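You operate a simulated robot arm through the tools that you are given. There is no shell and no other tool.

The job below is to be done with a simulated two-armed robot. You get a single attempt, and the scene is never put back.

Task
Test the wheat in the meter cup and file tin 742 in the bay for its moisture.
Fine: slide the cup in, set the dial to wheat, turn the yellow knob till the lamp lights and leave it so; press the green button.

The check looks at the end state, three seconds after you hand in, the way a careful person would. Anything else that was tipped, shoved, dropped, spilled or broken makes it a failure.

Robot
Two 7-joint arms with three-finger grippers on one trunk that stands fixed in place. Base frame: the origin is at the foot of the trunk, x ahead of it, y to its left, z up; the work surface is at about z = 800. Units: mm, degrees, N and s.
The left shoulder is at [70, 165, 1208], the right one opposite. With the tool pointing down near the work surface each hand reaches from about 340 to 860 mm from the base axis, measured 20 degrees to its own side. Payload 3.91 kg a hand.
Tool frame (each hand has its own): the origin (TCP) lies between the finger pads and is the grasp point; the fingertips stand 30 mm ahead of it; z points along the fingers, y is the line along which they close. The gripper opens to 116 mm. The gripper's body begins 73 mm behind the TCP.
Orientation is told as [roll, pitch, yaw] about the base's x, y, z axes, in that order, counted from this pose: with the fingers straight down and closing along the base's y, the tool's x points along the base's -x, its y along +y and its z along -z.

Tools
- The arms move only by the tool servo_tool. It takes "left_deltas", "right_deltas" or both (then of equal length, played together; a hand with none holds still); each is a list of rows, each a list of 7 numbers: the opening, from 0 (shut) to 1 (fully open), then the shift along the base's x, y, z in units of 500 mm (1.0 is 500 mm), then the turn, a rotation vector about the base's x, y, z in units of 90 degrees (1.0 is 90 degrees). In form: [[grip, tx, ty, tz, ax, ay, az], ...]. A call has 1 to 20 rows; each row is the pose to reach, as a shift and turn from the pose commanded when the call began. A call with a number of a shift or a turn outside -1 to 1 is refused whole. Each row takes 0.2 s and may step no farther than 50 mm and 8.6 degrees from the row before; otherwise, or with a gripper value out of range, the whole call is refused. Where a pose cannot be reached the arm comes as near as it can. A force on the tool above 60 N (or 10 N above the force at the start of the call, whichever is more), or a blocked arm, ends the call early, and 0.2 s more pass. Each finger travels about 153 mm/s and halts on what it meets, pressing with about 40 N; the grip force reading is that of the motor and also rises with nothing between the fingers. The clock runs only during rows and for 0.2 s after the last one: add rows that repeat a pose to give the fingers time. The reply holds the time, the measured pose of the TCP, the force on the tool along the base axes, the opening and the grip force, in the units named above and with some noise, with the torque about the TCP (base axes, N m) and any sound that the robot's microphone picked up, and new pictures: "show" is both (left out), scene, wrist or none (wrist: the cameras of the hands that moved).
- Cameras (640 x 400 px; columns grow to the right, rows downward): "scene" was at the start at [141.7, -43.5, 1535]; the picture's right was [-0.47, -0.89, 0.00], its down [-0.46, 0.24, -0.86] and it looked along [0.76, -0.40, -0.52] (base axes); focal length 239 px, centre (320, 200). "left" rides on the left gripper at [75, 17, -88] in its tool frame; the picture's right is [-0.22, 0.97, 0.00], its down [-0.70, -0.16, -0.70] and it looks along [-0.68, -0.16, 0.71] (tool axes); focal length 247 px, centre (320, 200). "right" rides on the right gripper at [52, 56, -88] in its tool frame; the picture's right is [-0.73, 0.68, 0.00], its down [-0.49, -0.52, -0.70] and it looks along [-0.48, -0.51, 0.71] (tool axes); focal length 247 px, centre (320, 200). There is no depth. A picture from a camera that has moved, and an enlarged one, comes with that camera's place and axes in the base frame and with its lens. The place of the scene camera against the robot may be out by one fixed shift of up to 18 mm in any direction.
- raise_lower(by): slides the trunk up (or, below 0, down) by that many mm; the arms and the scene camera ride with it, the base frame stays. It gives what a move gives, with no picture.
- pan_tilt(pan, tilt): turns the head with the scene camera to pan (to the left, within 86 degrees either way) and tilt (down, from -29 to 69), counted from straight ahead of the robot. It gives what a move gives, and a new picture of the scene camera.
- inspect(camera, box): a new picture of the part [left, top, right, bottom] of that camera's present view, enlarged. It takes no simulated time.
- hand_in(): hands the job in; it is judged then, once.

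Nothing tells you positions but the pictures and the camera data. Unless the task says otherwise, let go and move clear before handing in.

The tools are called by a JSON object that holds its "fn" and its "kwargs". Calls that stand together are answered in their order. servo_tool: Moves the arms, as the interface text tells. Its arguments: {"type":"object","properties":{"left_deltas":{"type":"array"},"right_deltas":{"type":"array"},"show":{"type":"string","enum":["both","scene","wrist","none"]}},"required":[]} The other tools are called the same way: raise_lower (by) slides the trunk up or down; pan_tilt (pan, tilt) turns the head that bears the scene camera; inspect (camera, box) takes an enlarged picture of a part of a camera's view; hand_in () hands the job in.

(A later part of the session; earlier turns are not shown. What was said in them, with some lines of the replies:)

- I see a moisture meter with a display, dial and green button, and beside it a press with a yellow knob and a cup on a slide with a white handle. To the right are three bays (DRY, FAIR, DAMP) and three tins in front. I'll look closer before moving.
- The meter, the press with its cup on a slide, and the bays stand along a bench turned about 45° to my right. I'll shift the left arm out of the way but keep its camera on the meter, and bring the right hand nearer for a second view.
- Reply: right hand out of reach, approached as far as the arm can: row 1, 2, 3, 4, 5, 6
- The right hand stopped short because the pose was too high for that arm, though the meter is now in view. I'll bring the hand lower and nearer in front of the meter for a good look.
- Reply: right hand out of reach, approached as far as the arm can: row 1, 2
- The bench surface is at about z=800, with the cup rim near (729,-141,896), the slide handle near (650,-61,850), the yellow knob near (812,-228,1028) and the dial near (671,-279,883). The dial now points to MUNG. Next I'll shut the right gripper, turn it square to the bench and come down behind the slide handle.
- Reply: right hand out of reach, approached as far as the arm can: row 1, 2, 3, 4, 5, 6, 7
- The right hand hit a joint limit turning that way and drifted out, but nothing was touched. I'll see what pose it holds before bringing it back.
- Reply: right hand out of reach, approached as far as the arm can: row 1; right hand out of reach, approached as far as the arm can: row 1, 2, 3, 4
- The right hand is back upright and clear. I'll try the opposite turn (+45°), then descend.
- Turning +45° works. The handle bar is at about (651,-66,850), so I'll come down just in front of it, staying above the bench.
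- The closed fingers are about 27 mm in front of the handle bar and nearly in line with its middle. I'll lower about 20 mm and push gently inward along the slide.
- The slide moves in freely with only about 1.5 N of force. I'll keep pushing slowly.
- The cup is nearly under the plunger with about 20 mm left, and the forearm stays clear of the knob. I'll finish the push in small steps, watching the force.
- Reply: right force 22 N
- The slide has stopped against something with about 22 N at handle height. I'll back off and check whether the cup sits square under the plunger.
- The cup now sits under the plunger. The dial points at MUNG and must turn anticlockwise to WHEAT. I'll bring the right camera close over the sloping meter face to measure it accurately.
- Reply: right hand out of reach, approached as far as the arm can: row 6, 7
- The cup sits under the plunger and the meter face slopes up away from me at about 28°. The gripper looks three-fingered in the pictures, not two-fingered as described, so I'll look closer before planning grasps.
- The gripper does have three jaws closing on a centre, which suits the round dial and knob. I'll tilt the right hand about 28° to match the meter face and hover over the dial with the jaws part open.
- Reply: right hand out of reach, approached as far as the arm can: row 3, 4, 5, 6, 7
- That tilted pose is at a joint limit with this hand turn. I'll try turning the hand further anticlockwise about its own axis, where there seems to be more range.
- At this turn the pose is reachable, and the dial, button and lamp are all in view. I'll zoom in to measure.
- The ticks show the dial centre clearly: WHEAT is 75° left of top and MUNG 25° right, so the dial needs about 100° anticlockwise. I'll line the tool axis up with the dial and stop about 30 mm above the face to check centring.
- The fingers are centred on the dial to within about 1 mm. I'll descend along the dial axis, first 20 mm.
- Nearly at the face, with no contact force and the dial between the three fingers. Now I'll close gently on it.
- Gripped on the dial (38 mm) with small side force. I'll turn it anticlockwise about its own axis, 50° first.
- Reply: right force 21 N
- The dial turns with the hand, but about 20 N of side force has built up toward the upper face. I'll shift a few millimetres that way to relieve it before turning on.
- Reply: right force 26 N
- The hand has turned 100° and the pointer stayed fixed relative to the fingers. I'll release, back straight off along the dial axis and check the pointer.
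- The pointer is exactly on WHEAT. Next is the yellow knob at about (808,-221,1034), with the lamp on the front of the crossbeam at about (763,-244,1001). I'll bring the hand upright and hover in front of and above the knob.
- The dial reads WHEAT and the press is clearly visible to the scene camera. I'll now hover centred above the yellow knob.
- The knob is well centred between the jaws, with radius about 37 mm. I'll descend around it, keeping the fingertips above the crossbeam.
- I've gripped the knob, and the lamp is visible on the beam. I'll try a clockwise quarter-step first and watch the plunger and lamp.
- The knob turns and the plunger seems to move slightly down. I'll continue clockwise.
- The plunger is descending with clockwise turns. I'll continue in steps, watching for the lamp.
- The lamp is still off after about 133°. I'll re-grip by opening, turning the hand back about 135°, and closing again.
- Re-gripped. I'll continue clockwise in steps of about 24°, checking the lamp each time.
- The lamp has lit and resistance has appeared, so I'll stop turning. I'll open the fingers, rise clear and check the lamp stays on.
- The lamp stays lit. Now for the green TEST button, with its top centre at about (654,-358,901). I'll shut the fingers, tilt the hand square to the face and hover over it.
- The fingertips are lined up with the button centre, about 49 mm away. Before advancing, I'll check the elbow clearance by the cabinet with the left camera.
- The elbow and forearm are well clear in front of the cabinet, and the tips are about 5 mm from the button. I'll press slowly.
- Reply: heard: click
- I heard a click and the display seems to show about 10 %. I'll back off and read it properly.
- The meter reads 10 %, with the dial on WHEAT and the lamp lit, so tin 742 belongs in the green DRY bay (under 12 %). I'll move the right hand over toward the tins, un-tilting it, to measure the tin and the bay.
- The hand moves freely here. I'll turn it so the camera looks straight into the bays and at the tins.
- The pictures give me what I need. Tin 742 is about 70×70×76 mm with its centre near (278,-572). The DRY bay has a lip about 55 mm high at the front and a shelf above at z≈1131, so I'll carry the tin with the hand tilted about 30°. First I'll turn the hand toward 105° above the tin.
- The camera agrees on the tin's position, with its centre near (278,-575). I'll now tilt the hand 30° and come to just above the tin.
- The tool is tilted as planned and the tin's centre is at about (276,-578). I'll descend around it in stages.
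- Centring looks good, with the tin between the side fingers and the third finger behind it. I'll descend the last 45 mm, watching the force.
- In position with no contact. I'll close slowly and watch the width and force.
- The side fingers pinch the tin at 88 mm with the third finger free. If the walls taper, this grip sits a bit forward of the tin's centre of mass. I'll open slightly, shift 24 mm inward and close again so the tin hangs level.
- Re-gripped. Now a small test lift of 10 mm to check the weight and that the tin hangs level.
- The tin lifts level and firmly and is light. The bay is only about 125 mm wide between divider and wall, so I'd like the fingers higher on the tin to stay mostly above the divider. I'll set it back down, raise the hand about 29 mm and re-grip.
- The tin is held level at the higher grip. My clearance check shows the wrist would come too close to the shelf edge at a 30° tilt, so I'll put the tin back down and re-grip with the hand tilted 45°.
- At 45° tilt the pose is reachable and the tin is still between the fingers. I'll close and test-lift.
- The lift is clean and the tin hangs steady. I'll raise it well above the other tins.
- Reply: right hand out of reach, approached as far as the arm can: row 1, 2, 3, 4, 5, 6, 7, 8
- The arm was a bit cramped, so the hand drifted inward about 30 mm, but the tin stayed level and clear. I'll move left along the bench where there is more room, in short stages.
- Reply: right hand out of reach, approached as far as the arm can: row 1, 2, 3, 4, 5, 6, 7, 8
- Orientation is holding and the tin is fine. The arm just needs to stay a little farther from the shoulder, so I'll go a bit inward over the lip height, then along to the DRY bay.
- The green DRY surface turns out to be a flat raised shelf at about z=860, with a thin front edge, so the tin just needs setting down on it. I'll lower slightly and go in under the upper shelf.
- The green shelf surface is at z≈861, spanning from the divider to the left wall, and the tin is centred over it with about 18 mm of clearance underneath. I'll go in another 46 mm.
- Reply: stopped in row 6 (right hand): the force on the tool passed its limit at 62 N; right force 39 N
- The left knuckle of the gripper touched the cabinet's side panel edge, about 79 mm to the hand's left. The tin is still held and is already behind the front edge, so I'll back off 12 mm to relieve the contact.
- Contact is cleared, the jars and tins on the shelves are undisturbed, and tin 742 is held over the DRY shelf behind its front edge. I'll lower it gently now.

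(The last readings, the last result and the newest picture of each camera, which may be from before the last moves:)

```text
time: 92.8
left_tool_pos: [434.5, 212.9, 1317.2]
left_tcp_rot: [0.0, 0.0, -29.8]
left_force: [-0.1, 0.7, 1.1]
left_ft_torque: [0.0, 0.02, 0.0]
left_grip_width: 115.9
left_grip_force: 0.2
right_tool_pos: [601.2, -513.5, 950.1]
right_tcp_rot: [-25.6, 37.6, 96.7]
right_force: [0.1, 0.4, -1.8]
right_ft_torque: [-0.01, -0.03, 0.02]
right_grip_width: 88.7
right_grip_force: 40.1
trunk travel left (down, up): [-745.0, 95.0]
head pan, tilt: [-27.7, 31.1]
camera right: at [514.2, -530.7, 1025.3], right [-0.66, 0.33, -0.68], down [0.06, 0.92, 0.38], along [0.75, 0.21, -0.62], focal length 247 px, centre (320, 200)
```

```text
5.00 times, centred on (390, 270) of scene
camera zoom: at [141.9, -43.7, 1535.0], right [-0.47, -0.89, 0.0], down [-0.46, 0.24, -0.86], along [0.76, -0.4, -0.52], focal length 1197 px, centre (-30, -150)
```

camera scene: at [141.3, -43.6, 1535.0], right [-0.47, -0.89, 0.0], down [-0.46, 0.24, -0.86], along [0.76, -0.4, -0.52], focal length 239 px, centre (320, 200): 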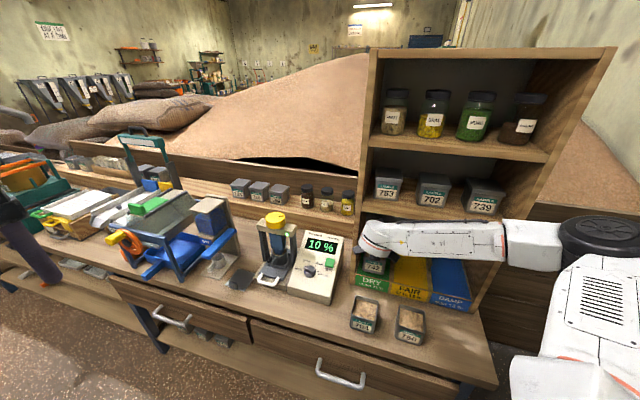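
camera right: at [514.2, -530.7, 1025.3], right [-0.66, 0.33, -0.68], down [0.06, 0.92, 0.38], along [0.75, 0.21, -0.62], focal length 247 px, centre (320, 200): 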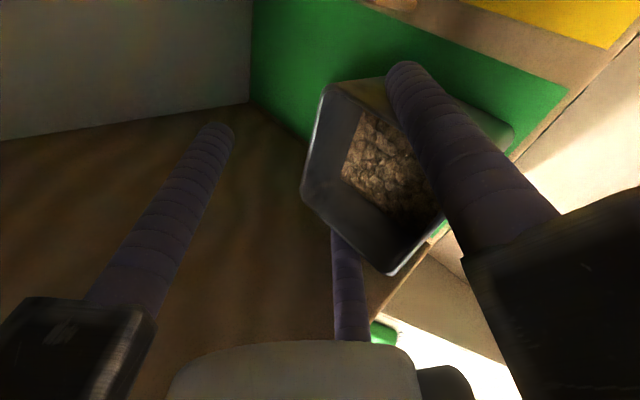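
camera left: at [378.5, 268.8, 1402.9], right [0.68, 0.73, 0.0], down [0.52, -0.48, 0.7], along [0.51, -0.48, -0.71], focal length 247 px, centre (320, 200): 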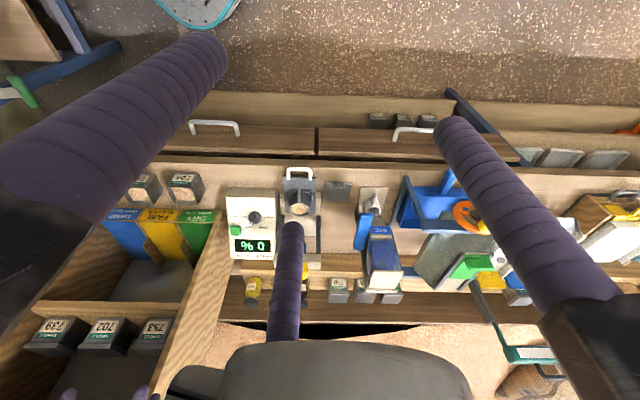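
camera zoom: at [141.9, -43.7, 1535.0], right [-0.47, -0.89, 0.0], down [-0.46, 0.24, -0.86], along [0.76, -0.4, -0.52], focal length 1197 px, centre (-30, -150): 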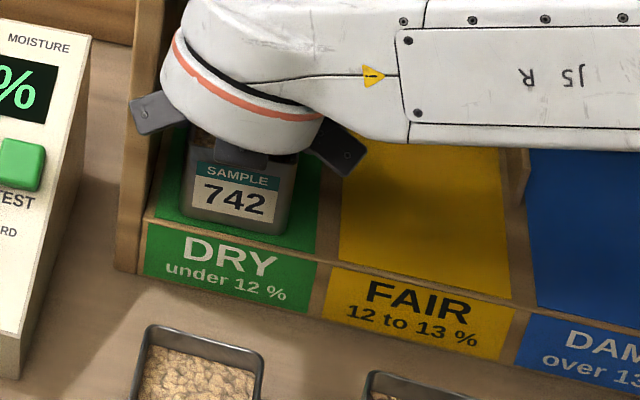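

{"fn": "servo_tool", "kwargs": {"right_deltas": [[0.5, 0, 0, -0.003, 0, 0, 0], [0.5, 0, 0, -0.006, 0, 0, 0], [0.5, 0, 0, -0.008, 0, 0, 0]], "show": "none"}}

{"fn": "inspect", "kwargs": {"camera": "scene", "box": [350, 230, 430, 310]}}

```text
time: 93.6
left_tool_pos: [434.1, 215.7, 1316.2]
left_tcp_rot: [0.0, 0.1, -29.7]
left_force: [-0.3, 0.4, 0.1]
left_ft_torque: [-0.03, -0.01, -0.03]
left_grip_width: 116.0
left_grip_force: 0.0
right_tool_pos: [601.4, -513.9, 947.6]
right_tcp_rot: [-25.9, 37.7, 96.5]
right_force: [0.0, -1.0, 5.2]
right_ft_torque: [-0.12, -0.38, -0.09]
right_grip_width: 88.5
right_grip_force: 39.7
trunk travel left (down, up): [-745.0, 95.0]
head pan, tilt: [-27.7, 31.1]
```

```text
5.00 times, centred on (390, 270) of scene
camera zoom: at [141.0, -43.2, 1535.2], right [-0.47, -0.89, 0.0], down [-0.46, 0.24, -0.86], along [0.76, -0.4, -0.52], focal length 1197 px, centre (-30, -150)
```

zoom: 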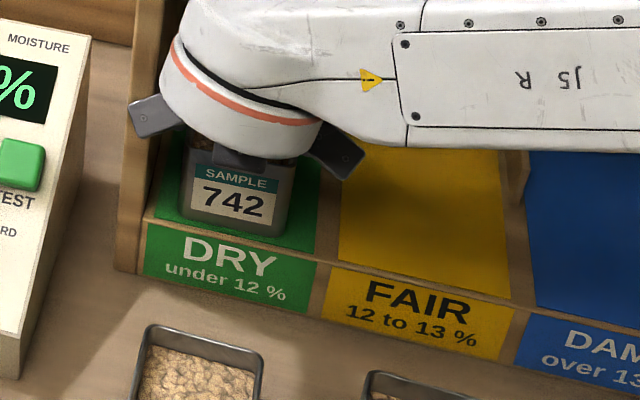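

The tin now rests on the green shelf, with contact felt at about 7 N. I'll open just enough to free it and draw the hand straight back out.

{"fn": "servo_tool", "kwargs": {"right_deltas": [[0.78, 0, 0, 0.001, 0, 0, 0], [0.81, 0, 0, 0.002, 0, 0, 0], [0.81, 0, 0, 0.002, 0, 0, 0]], "show": "wrist"}}

{"fn": "inspect", "kwargs": {"camera": "scene", "box": [350, 230, 430, 310]}}

{"fn": "inspect", "kwargs": {"camera": "right", "box": [240, 0, 560, 300]}}

```text
time: 94.4
left_tool_pos: [435.1, 214.2, 1317.1]
left_tcp_rot: [0.0, 0.0, -29.7]
left_force: [-1.0, -0.5, 0.4]
left_ft_torque: [-0.01, -0.01, 0.02]
left_grip_width: 116.2
left_grip_force: 0.1
right_tool_pos: [601.5, -512.2, 947.5]
right_tcp_rot: [-25.8, 37.6, 96.9]
right_force: [-0.8, 1.0, 0.2]
right_ft_torque: [0.01, 0.04, 0.01]
right_grip_width: 93.9
right_grip_force: 0.2
trunk travel left (down, up): [-745.0, 95.0]
head pan, tilt: [-27.7, 31.1]
camera right: at [514.5, -530.4, 1022.6], right [-0.66, 0.32, -0.68], down [0.06, 0.92, 0.38], along [0.75, 0.21, -0.62], focal length 247 px, centre (320, 200)
```

right: 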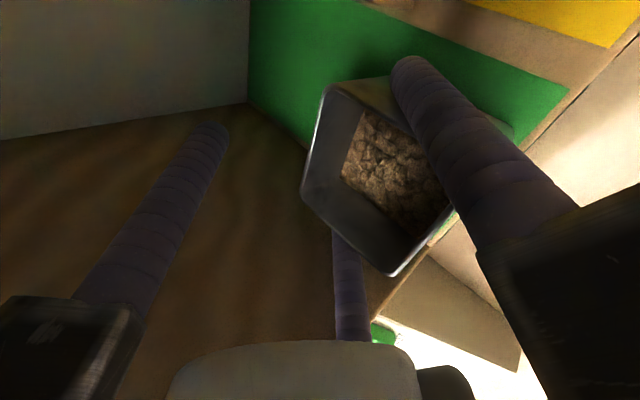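

```text
5.00 times, centred on (390, 270) of scene
camera zoom: at [141.9, -43.6, 1535.0], right [-0.47, -0.89, 0.0], down [-0.46, 0.24, -0.86], along [0.76, -0.4, -0.52], focal length 1197 px, centre (-30, -150)
```

zoom: 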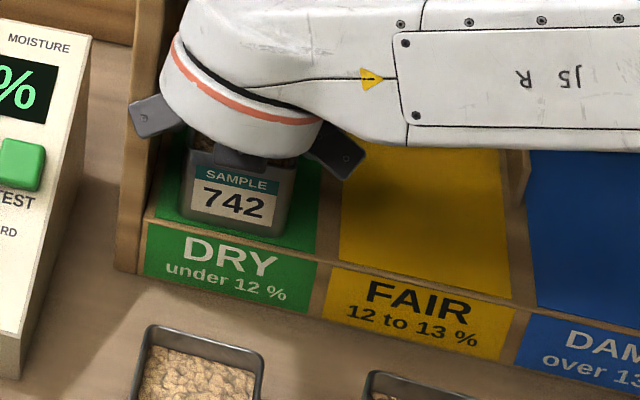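

```text
1.33 times, centred on (400, 150) of right
camera zoom: at [514.5, -530.4, 1022.6], right [-0.66, 0.32, -0.68], down [0.06, 0.92, 0.38], along [0.75, 0.21, -0.62], focal length 329 px, centre (213, 267)
```

zoom: 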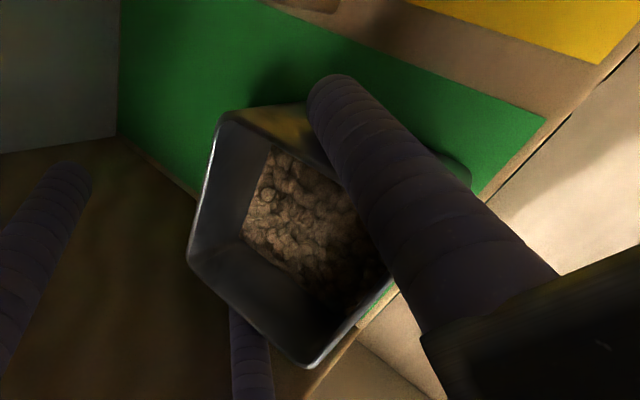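

The tin is free and standing. I'll withdraw straight back horizontally, slowly at first, with the fingers sliding past its sides.

{"fn": "servo_tool", "kwargs": {"right_deltas": [[0.81, -0.01, 0.01, 0, 0, 0, 0], [0.81, -0.024, 0.024, 0, 0, 0, 0], [0.81, -0.042, 0.042, 0, 0, 0, 0], [0.81, -0.062, 0.062, 0, 0, 0, 0], [0.81, -0.084, 0.084, 0.004, 0, 0, 0], [0.81, -0.11, 0.11, 0.02, 0, 0, 0], [0.81, -0.135, 0.135, 0.04, 0, 0, 0], [0.81, -0.15, 0.15, 0.06, 0, 0, 0], [0.81, -0.15, 0.15, 0.06, 0, 0, 0]], "show": "both"}}

{"fn": "inspect", "kwargs": {"camera": "scene", "box": [340, 220, 440, 310]}}

{"fn": "inspect", "kwargs": {"camera": "left", "box": [120, 160, 260, 290]}}

```text
time: 96.4
left_tool_pos: [436.0, 214.1, 1315.3]
left_tcp_rot: [0.0, 0.0, -29.7]
left_force: [-1.0, 0.0, 0.1]
left_ft_torque: [-0.01, 0.01, 0.0]
left_grip_width: 116.2
left_grip_force: 0.2
right_tool_pos: [526.7, -439.1, 977.3]
right_tcp_rot: [-25.7, 37.6, 96.6]
right_force: [0.8, -0.6, 0.6]
right_ft_torque: [0.02, -0.02, 0.03]
right_grip_width: 93.7
right_grip_force: 0.1
trunk travel left (down, up): [-745.0, 95.0]
head pan, tilt: [-27.7, 31.1]
camera scene: at [141.9, -43.6, 1535.0], right [-0.47, -0.89, 0.0], down [-0.46, 0.24, -0.86], along [0.76, -0.4, -0.52], focal length 239 px, centre (320, 200)
camera right: at [439.1, -456.2, 1052.5], right [-0.66, 0.33, -0.68], down [0.06, 0.92, 0.38], along [0.75, 0.21, -0.62], focal length 247 px, centre (320, 200)
```

scene: 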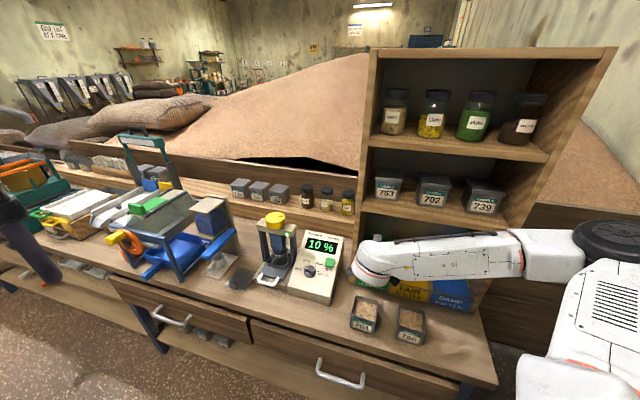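
right: 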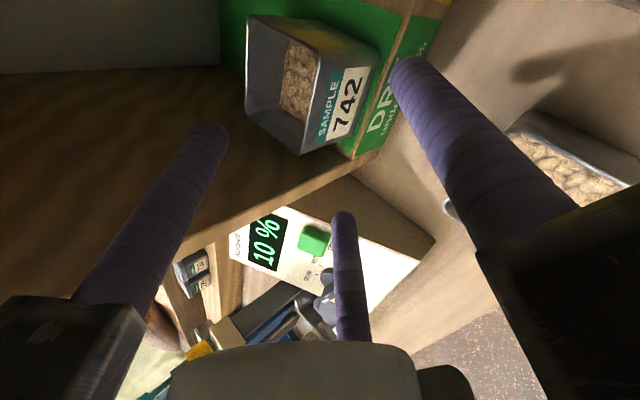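

```text
4.44 times, centred on (390, 265) of scene
camera zoom: at [141.9, -43.6, 1535.0], right [-0.47, -0.89, 0.0], down [-0.46, 0.24, -0.86], along [0.76, -0.4, -0.52], focal length 1064 px, centre (9, -89)
```

zoom: 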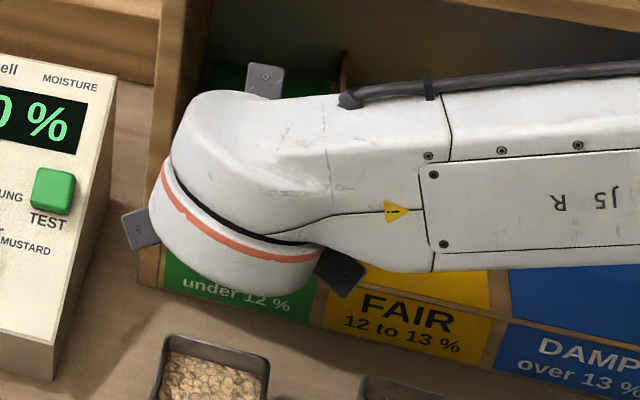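

```text
3.08 times, centred on (190, 225) of left
camera zoom: at [378.5, 266.2, 1403.7], right [0.68, 0.74, 0.0], down [0.53, -0.48, 0.7], along [0.51, -0.47, -0.71], focal length 760 px, centre (720, 123)
```

zoom: 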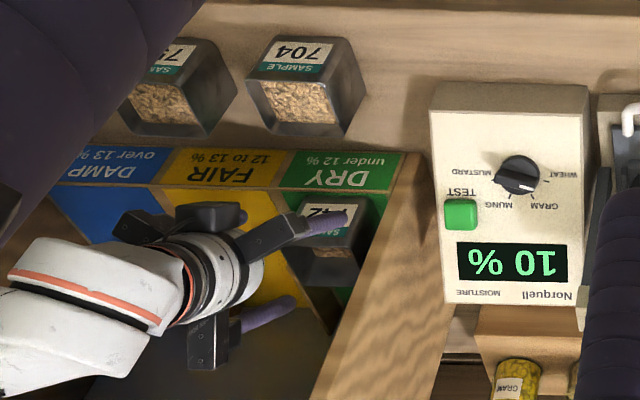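

{"fn": "inspect", "kwargs": {"camera": "right", "box": [200, 0, 460, 170]}}

```text
2.35 times, centred on (330, 85) of right
camera zoom: at [439.1, -456.2, 1052.5], right [-0.66, 0.33, -0.68], down [0.06, 0.92, 0.38], along [0.75, 0.21, -0.62], focal length 581 px, centre (296, 471)
```

zoom: 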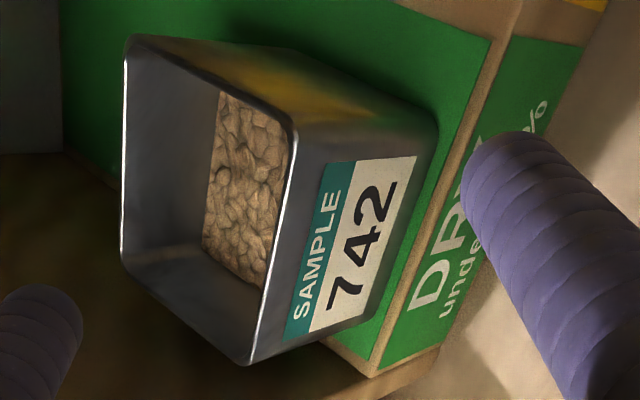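

Tin 742 stands upright on the green DRY shelf with a margin behind the front edge. I'll now bring the right hand away from the cabinet, reducing the tilt while backing off, then up to a clear spot.

{"fn": "servo_tool", "kwargs": {"right_deltas": [[0.81, -0.02, 0.02, 0.01, 0.04, 0.04, 0], [0.81, -0.045, 0.045, 0.02, 0.08, 0.08, 0], [0.81, -0.07, 0.07, 0.03, 0.12, 0.12, 0], [0.81, -0.088, 0.088, 0.045, 0.16, 0.16, 0], [0.81, -0.1, 0.1, 0.06, 0.196, 0.196, 0], [0.81, -0.085, 0.16, 0.12, 0.196, 0.196, 0], [0.81, -0.069, 0.22, 0.183, 0.196, 0.196, 0], [0.81, -0.053, 0.278, 0.245, 0.196, 0.196, 0], [0.81, -0.053, 0.278, 0.245, 0.196, 0.196, 0]], "show": "both"}}

{"fn": "inspect", "kwargs": {"camera": "scene", "box": [340, 200, 500, 330]}}

{"fn": "inspect", "kwargs": {"camera": "scene", "box": [240, 190, 350, 300]}}

```text
time: 98.4
left_tool_pos: [434.6, 213.4, 1315.6]
left_tcp_rot: [0.0, 0.1, -29.7]
left_force: [0.0, -0.3, -0.7]
left_ft_torque: [0.01, 0.01, -0.03]
left_grip_width: 115.9
left_grip_force: 0.0
right_tool_pos: [498.1, -299.1, 1101.1]
right_tcp_rot: [-10.0, 16.9, 104.1]
right_force: [-0.2, 0.7, 0.0]
right_ft_torque: [0.02, 0.0, 0.0]
right_grip_width: 94.1
right_grip_force: 0.0
trunk travel left (down, up): [-745.0, 95.0]
head pan, tilt: [-27.7, 31.1]
camera scene: at [141.6, -44.2, 1535.0], right [-0.47, -0.89, 0.0], down [-0.46, 0.24, -0.86], along [0.76, -0.4, -0.52], focal length 239 px, centre (320, 200)
camera right: at [437.7, -342.3, 1189.4], right [-0.81, 0.48, -0.32], down [0.21, 0.77, 0.6], along [0.54, 0.42, -0.73], focal length 247 px, centre (320, 200)
```

scene: 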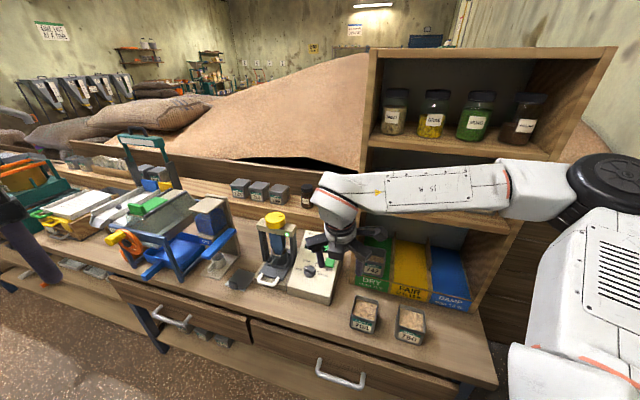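
right: 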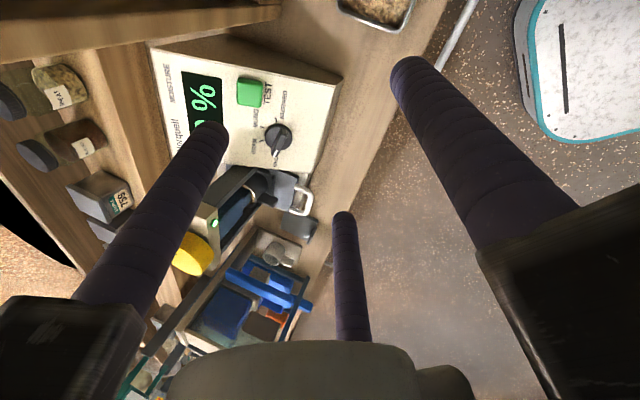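

```text
3.08 times, centred on (420, 265) of scene
camera zoom: at [141.6, -44.2, 1535.0], right [-0.47, -0.89, 0.0], down [-0.46, 0.24, -0.86], along [0.76, -0.4, -0.52], focal length 736 px, centre (12, 0)
```

zoom: 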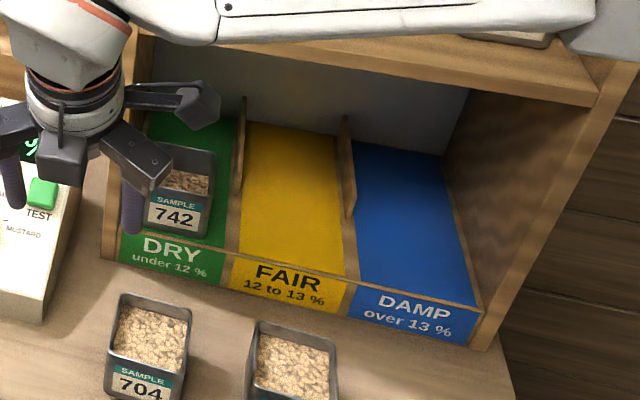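

```text
3.64 times, centred on (295, 245) of scene
camera zoom: at [141.6, -44.2, 1535.0], right [-0.47, -0.89, 0.0], down [-0.46, 0.24, -0.86], along [0.76, -0.4, -0.52], focal length 870 px, centre (411, 36)
```

zoom: 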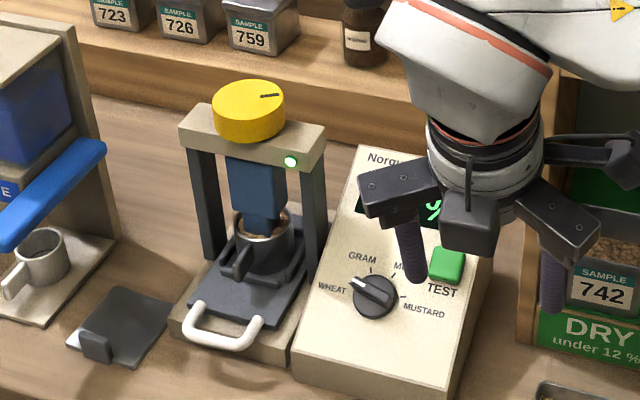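

{"fn": "inspect", "kwargs": {"camera": "left", "box": [100, 140, 340, 300]}}

{"fn": "inspect", "kwargs": {"camera": "scene", "box": [355, 60, 555, 180]}}

{"fn": "inspect", "kwargs": {"camera": "scene", "box": [350, 235, 420, 305]}}

```text
2.50 times, centred on (220, 220) of left
camera zoom: at [378.2, 265.6, 1403.9], right [0.68, 0.74, 0.0], down [0.53, -0.48, 0.7], along [0.51, -0.47, -0.71], focal length 617 px, centre (570, 150)
```

zoom: 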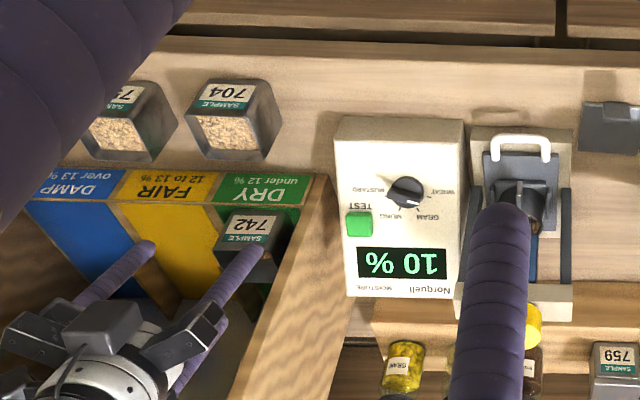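

```text
3.20 times, centred on (455, 120) of scene
camera zoom: at [141.6, -44.2, 1535.0], right [-0.47, -0.89, 0.0], down [-0.46, 0.24, -0.86], along [0.76, -0.4, -0.52], focal length 766 px, centre (-112, 456)
```

zoom: 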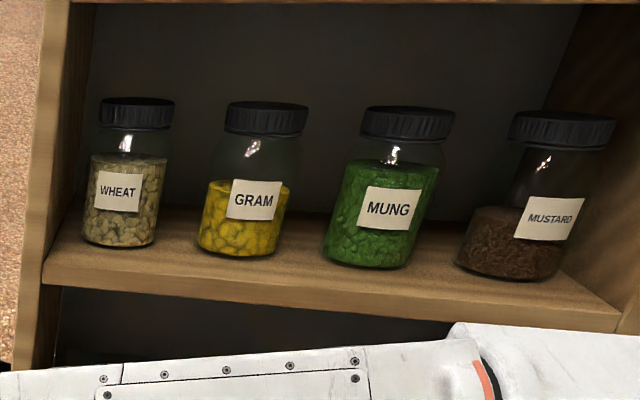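

```text
5.71 times, centred on (385, 270) of scene
camera zoom: at [141.6, -44.2, 1535.0], right [-0.47, -0.89, 0.0], down [-0.46, 0.24, -0.86], along [0.76, -0.4, -0.52], focal length 1368 px, centre (-51, -200)
```

zoom: 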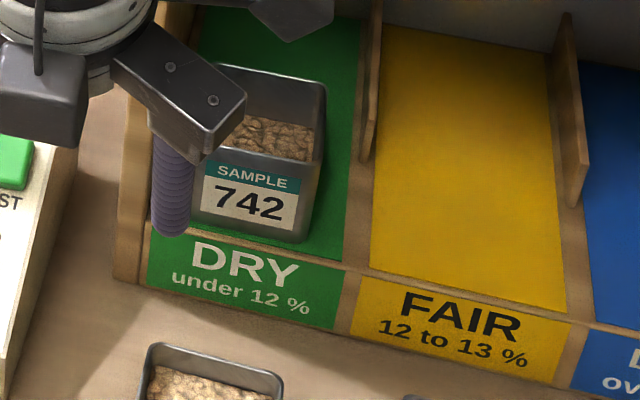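

{"fn": "inspect", "kwargs": {"camera": "scene", "box": [220, 190, 360, 320]}}

{"fn": "inspect", "kwargs": {"camera": "scene", "box": [330, 220, 500, 380]}}

```text
3.08 times, centred on (290, 255) of scene
camera zoom: at [141.6, -44.2, 1535.0], right [-0.47, -0.89, 0.0], down [-0.46, 0.24, -0.86], along [0.76, -0.4, -0.52], focal length 736 px, centre (412, 31)
```

zoom: 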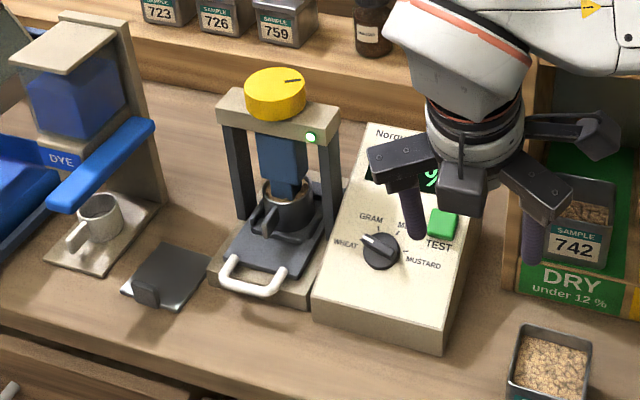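

```text
2.50 times, centred on (415, 300) of scene
camera zoom: at [141.6, -44.2, 1535.0], right [-0.47, -0.89, 0.0], down [-0.46, 0.24, -0.86], along [0.76, -0.4, -0.52], focal length 598 px, centre (82, -50)
```

zoom: 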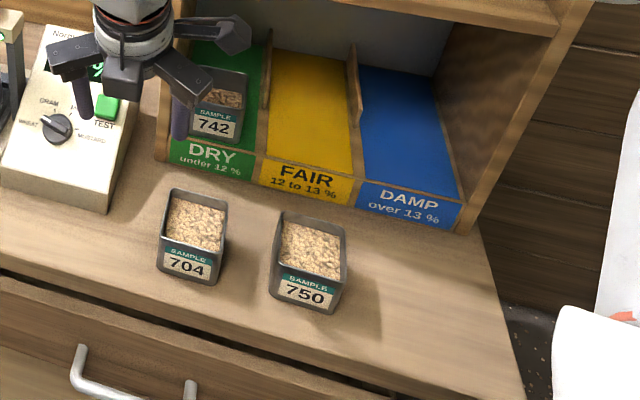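

The cup is in, the dial is on WHEAT and the lamp is lit. The meter reads 10 %, and tin 742 stands upright on the DRY shelf. The other tins, the jars, the meter and the press are where they began, and both hands are clear, so I'm handing in.

{"fn": "hand_in", "kwargs": {}}

```text
The job is handed in.
```

The wheat tested at 10 % moisture, so I filed tin 742 in the DRY bay (under 12 %) and handed the job in.

- **Meter:** The cup is slid in to its stop under the plunger, and the dial is on WHEAT. I turned the yellow knob clockwise until the lamp lit, and it has stayed lit. Pressing the green button gave a click and the 10 % reading.
- **Tin 742:** It stands upright with its grain inside. It sits about 5–10 mm behind the bay's front edge, because the gripper would not fit any deeper.
- **One bump:** While placing the tin, a gripper knuckle touched the cabinet's left side panel, at about 62 N. I backed off at once, and nothing on the shelves looked moved.

The other tins, the jars, the meter and the press look where they were at the start. I saw no spilled grain, and both hands are clear.
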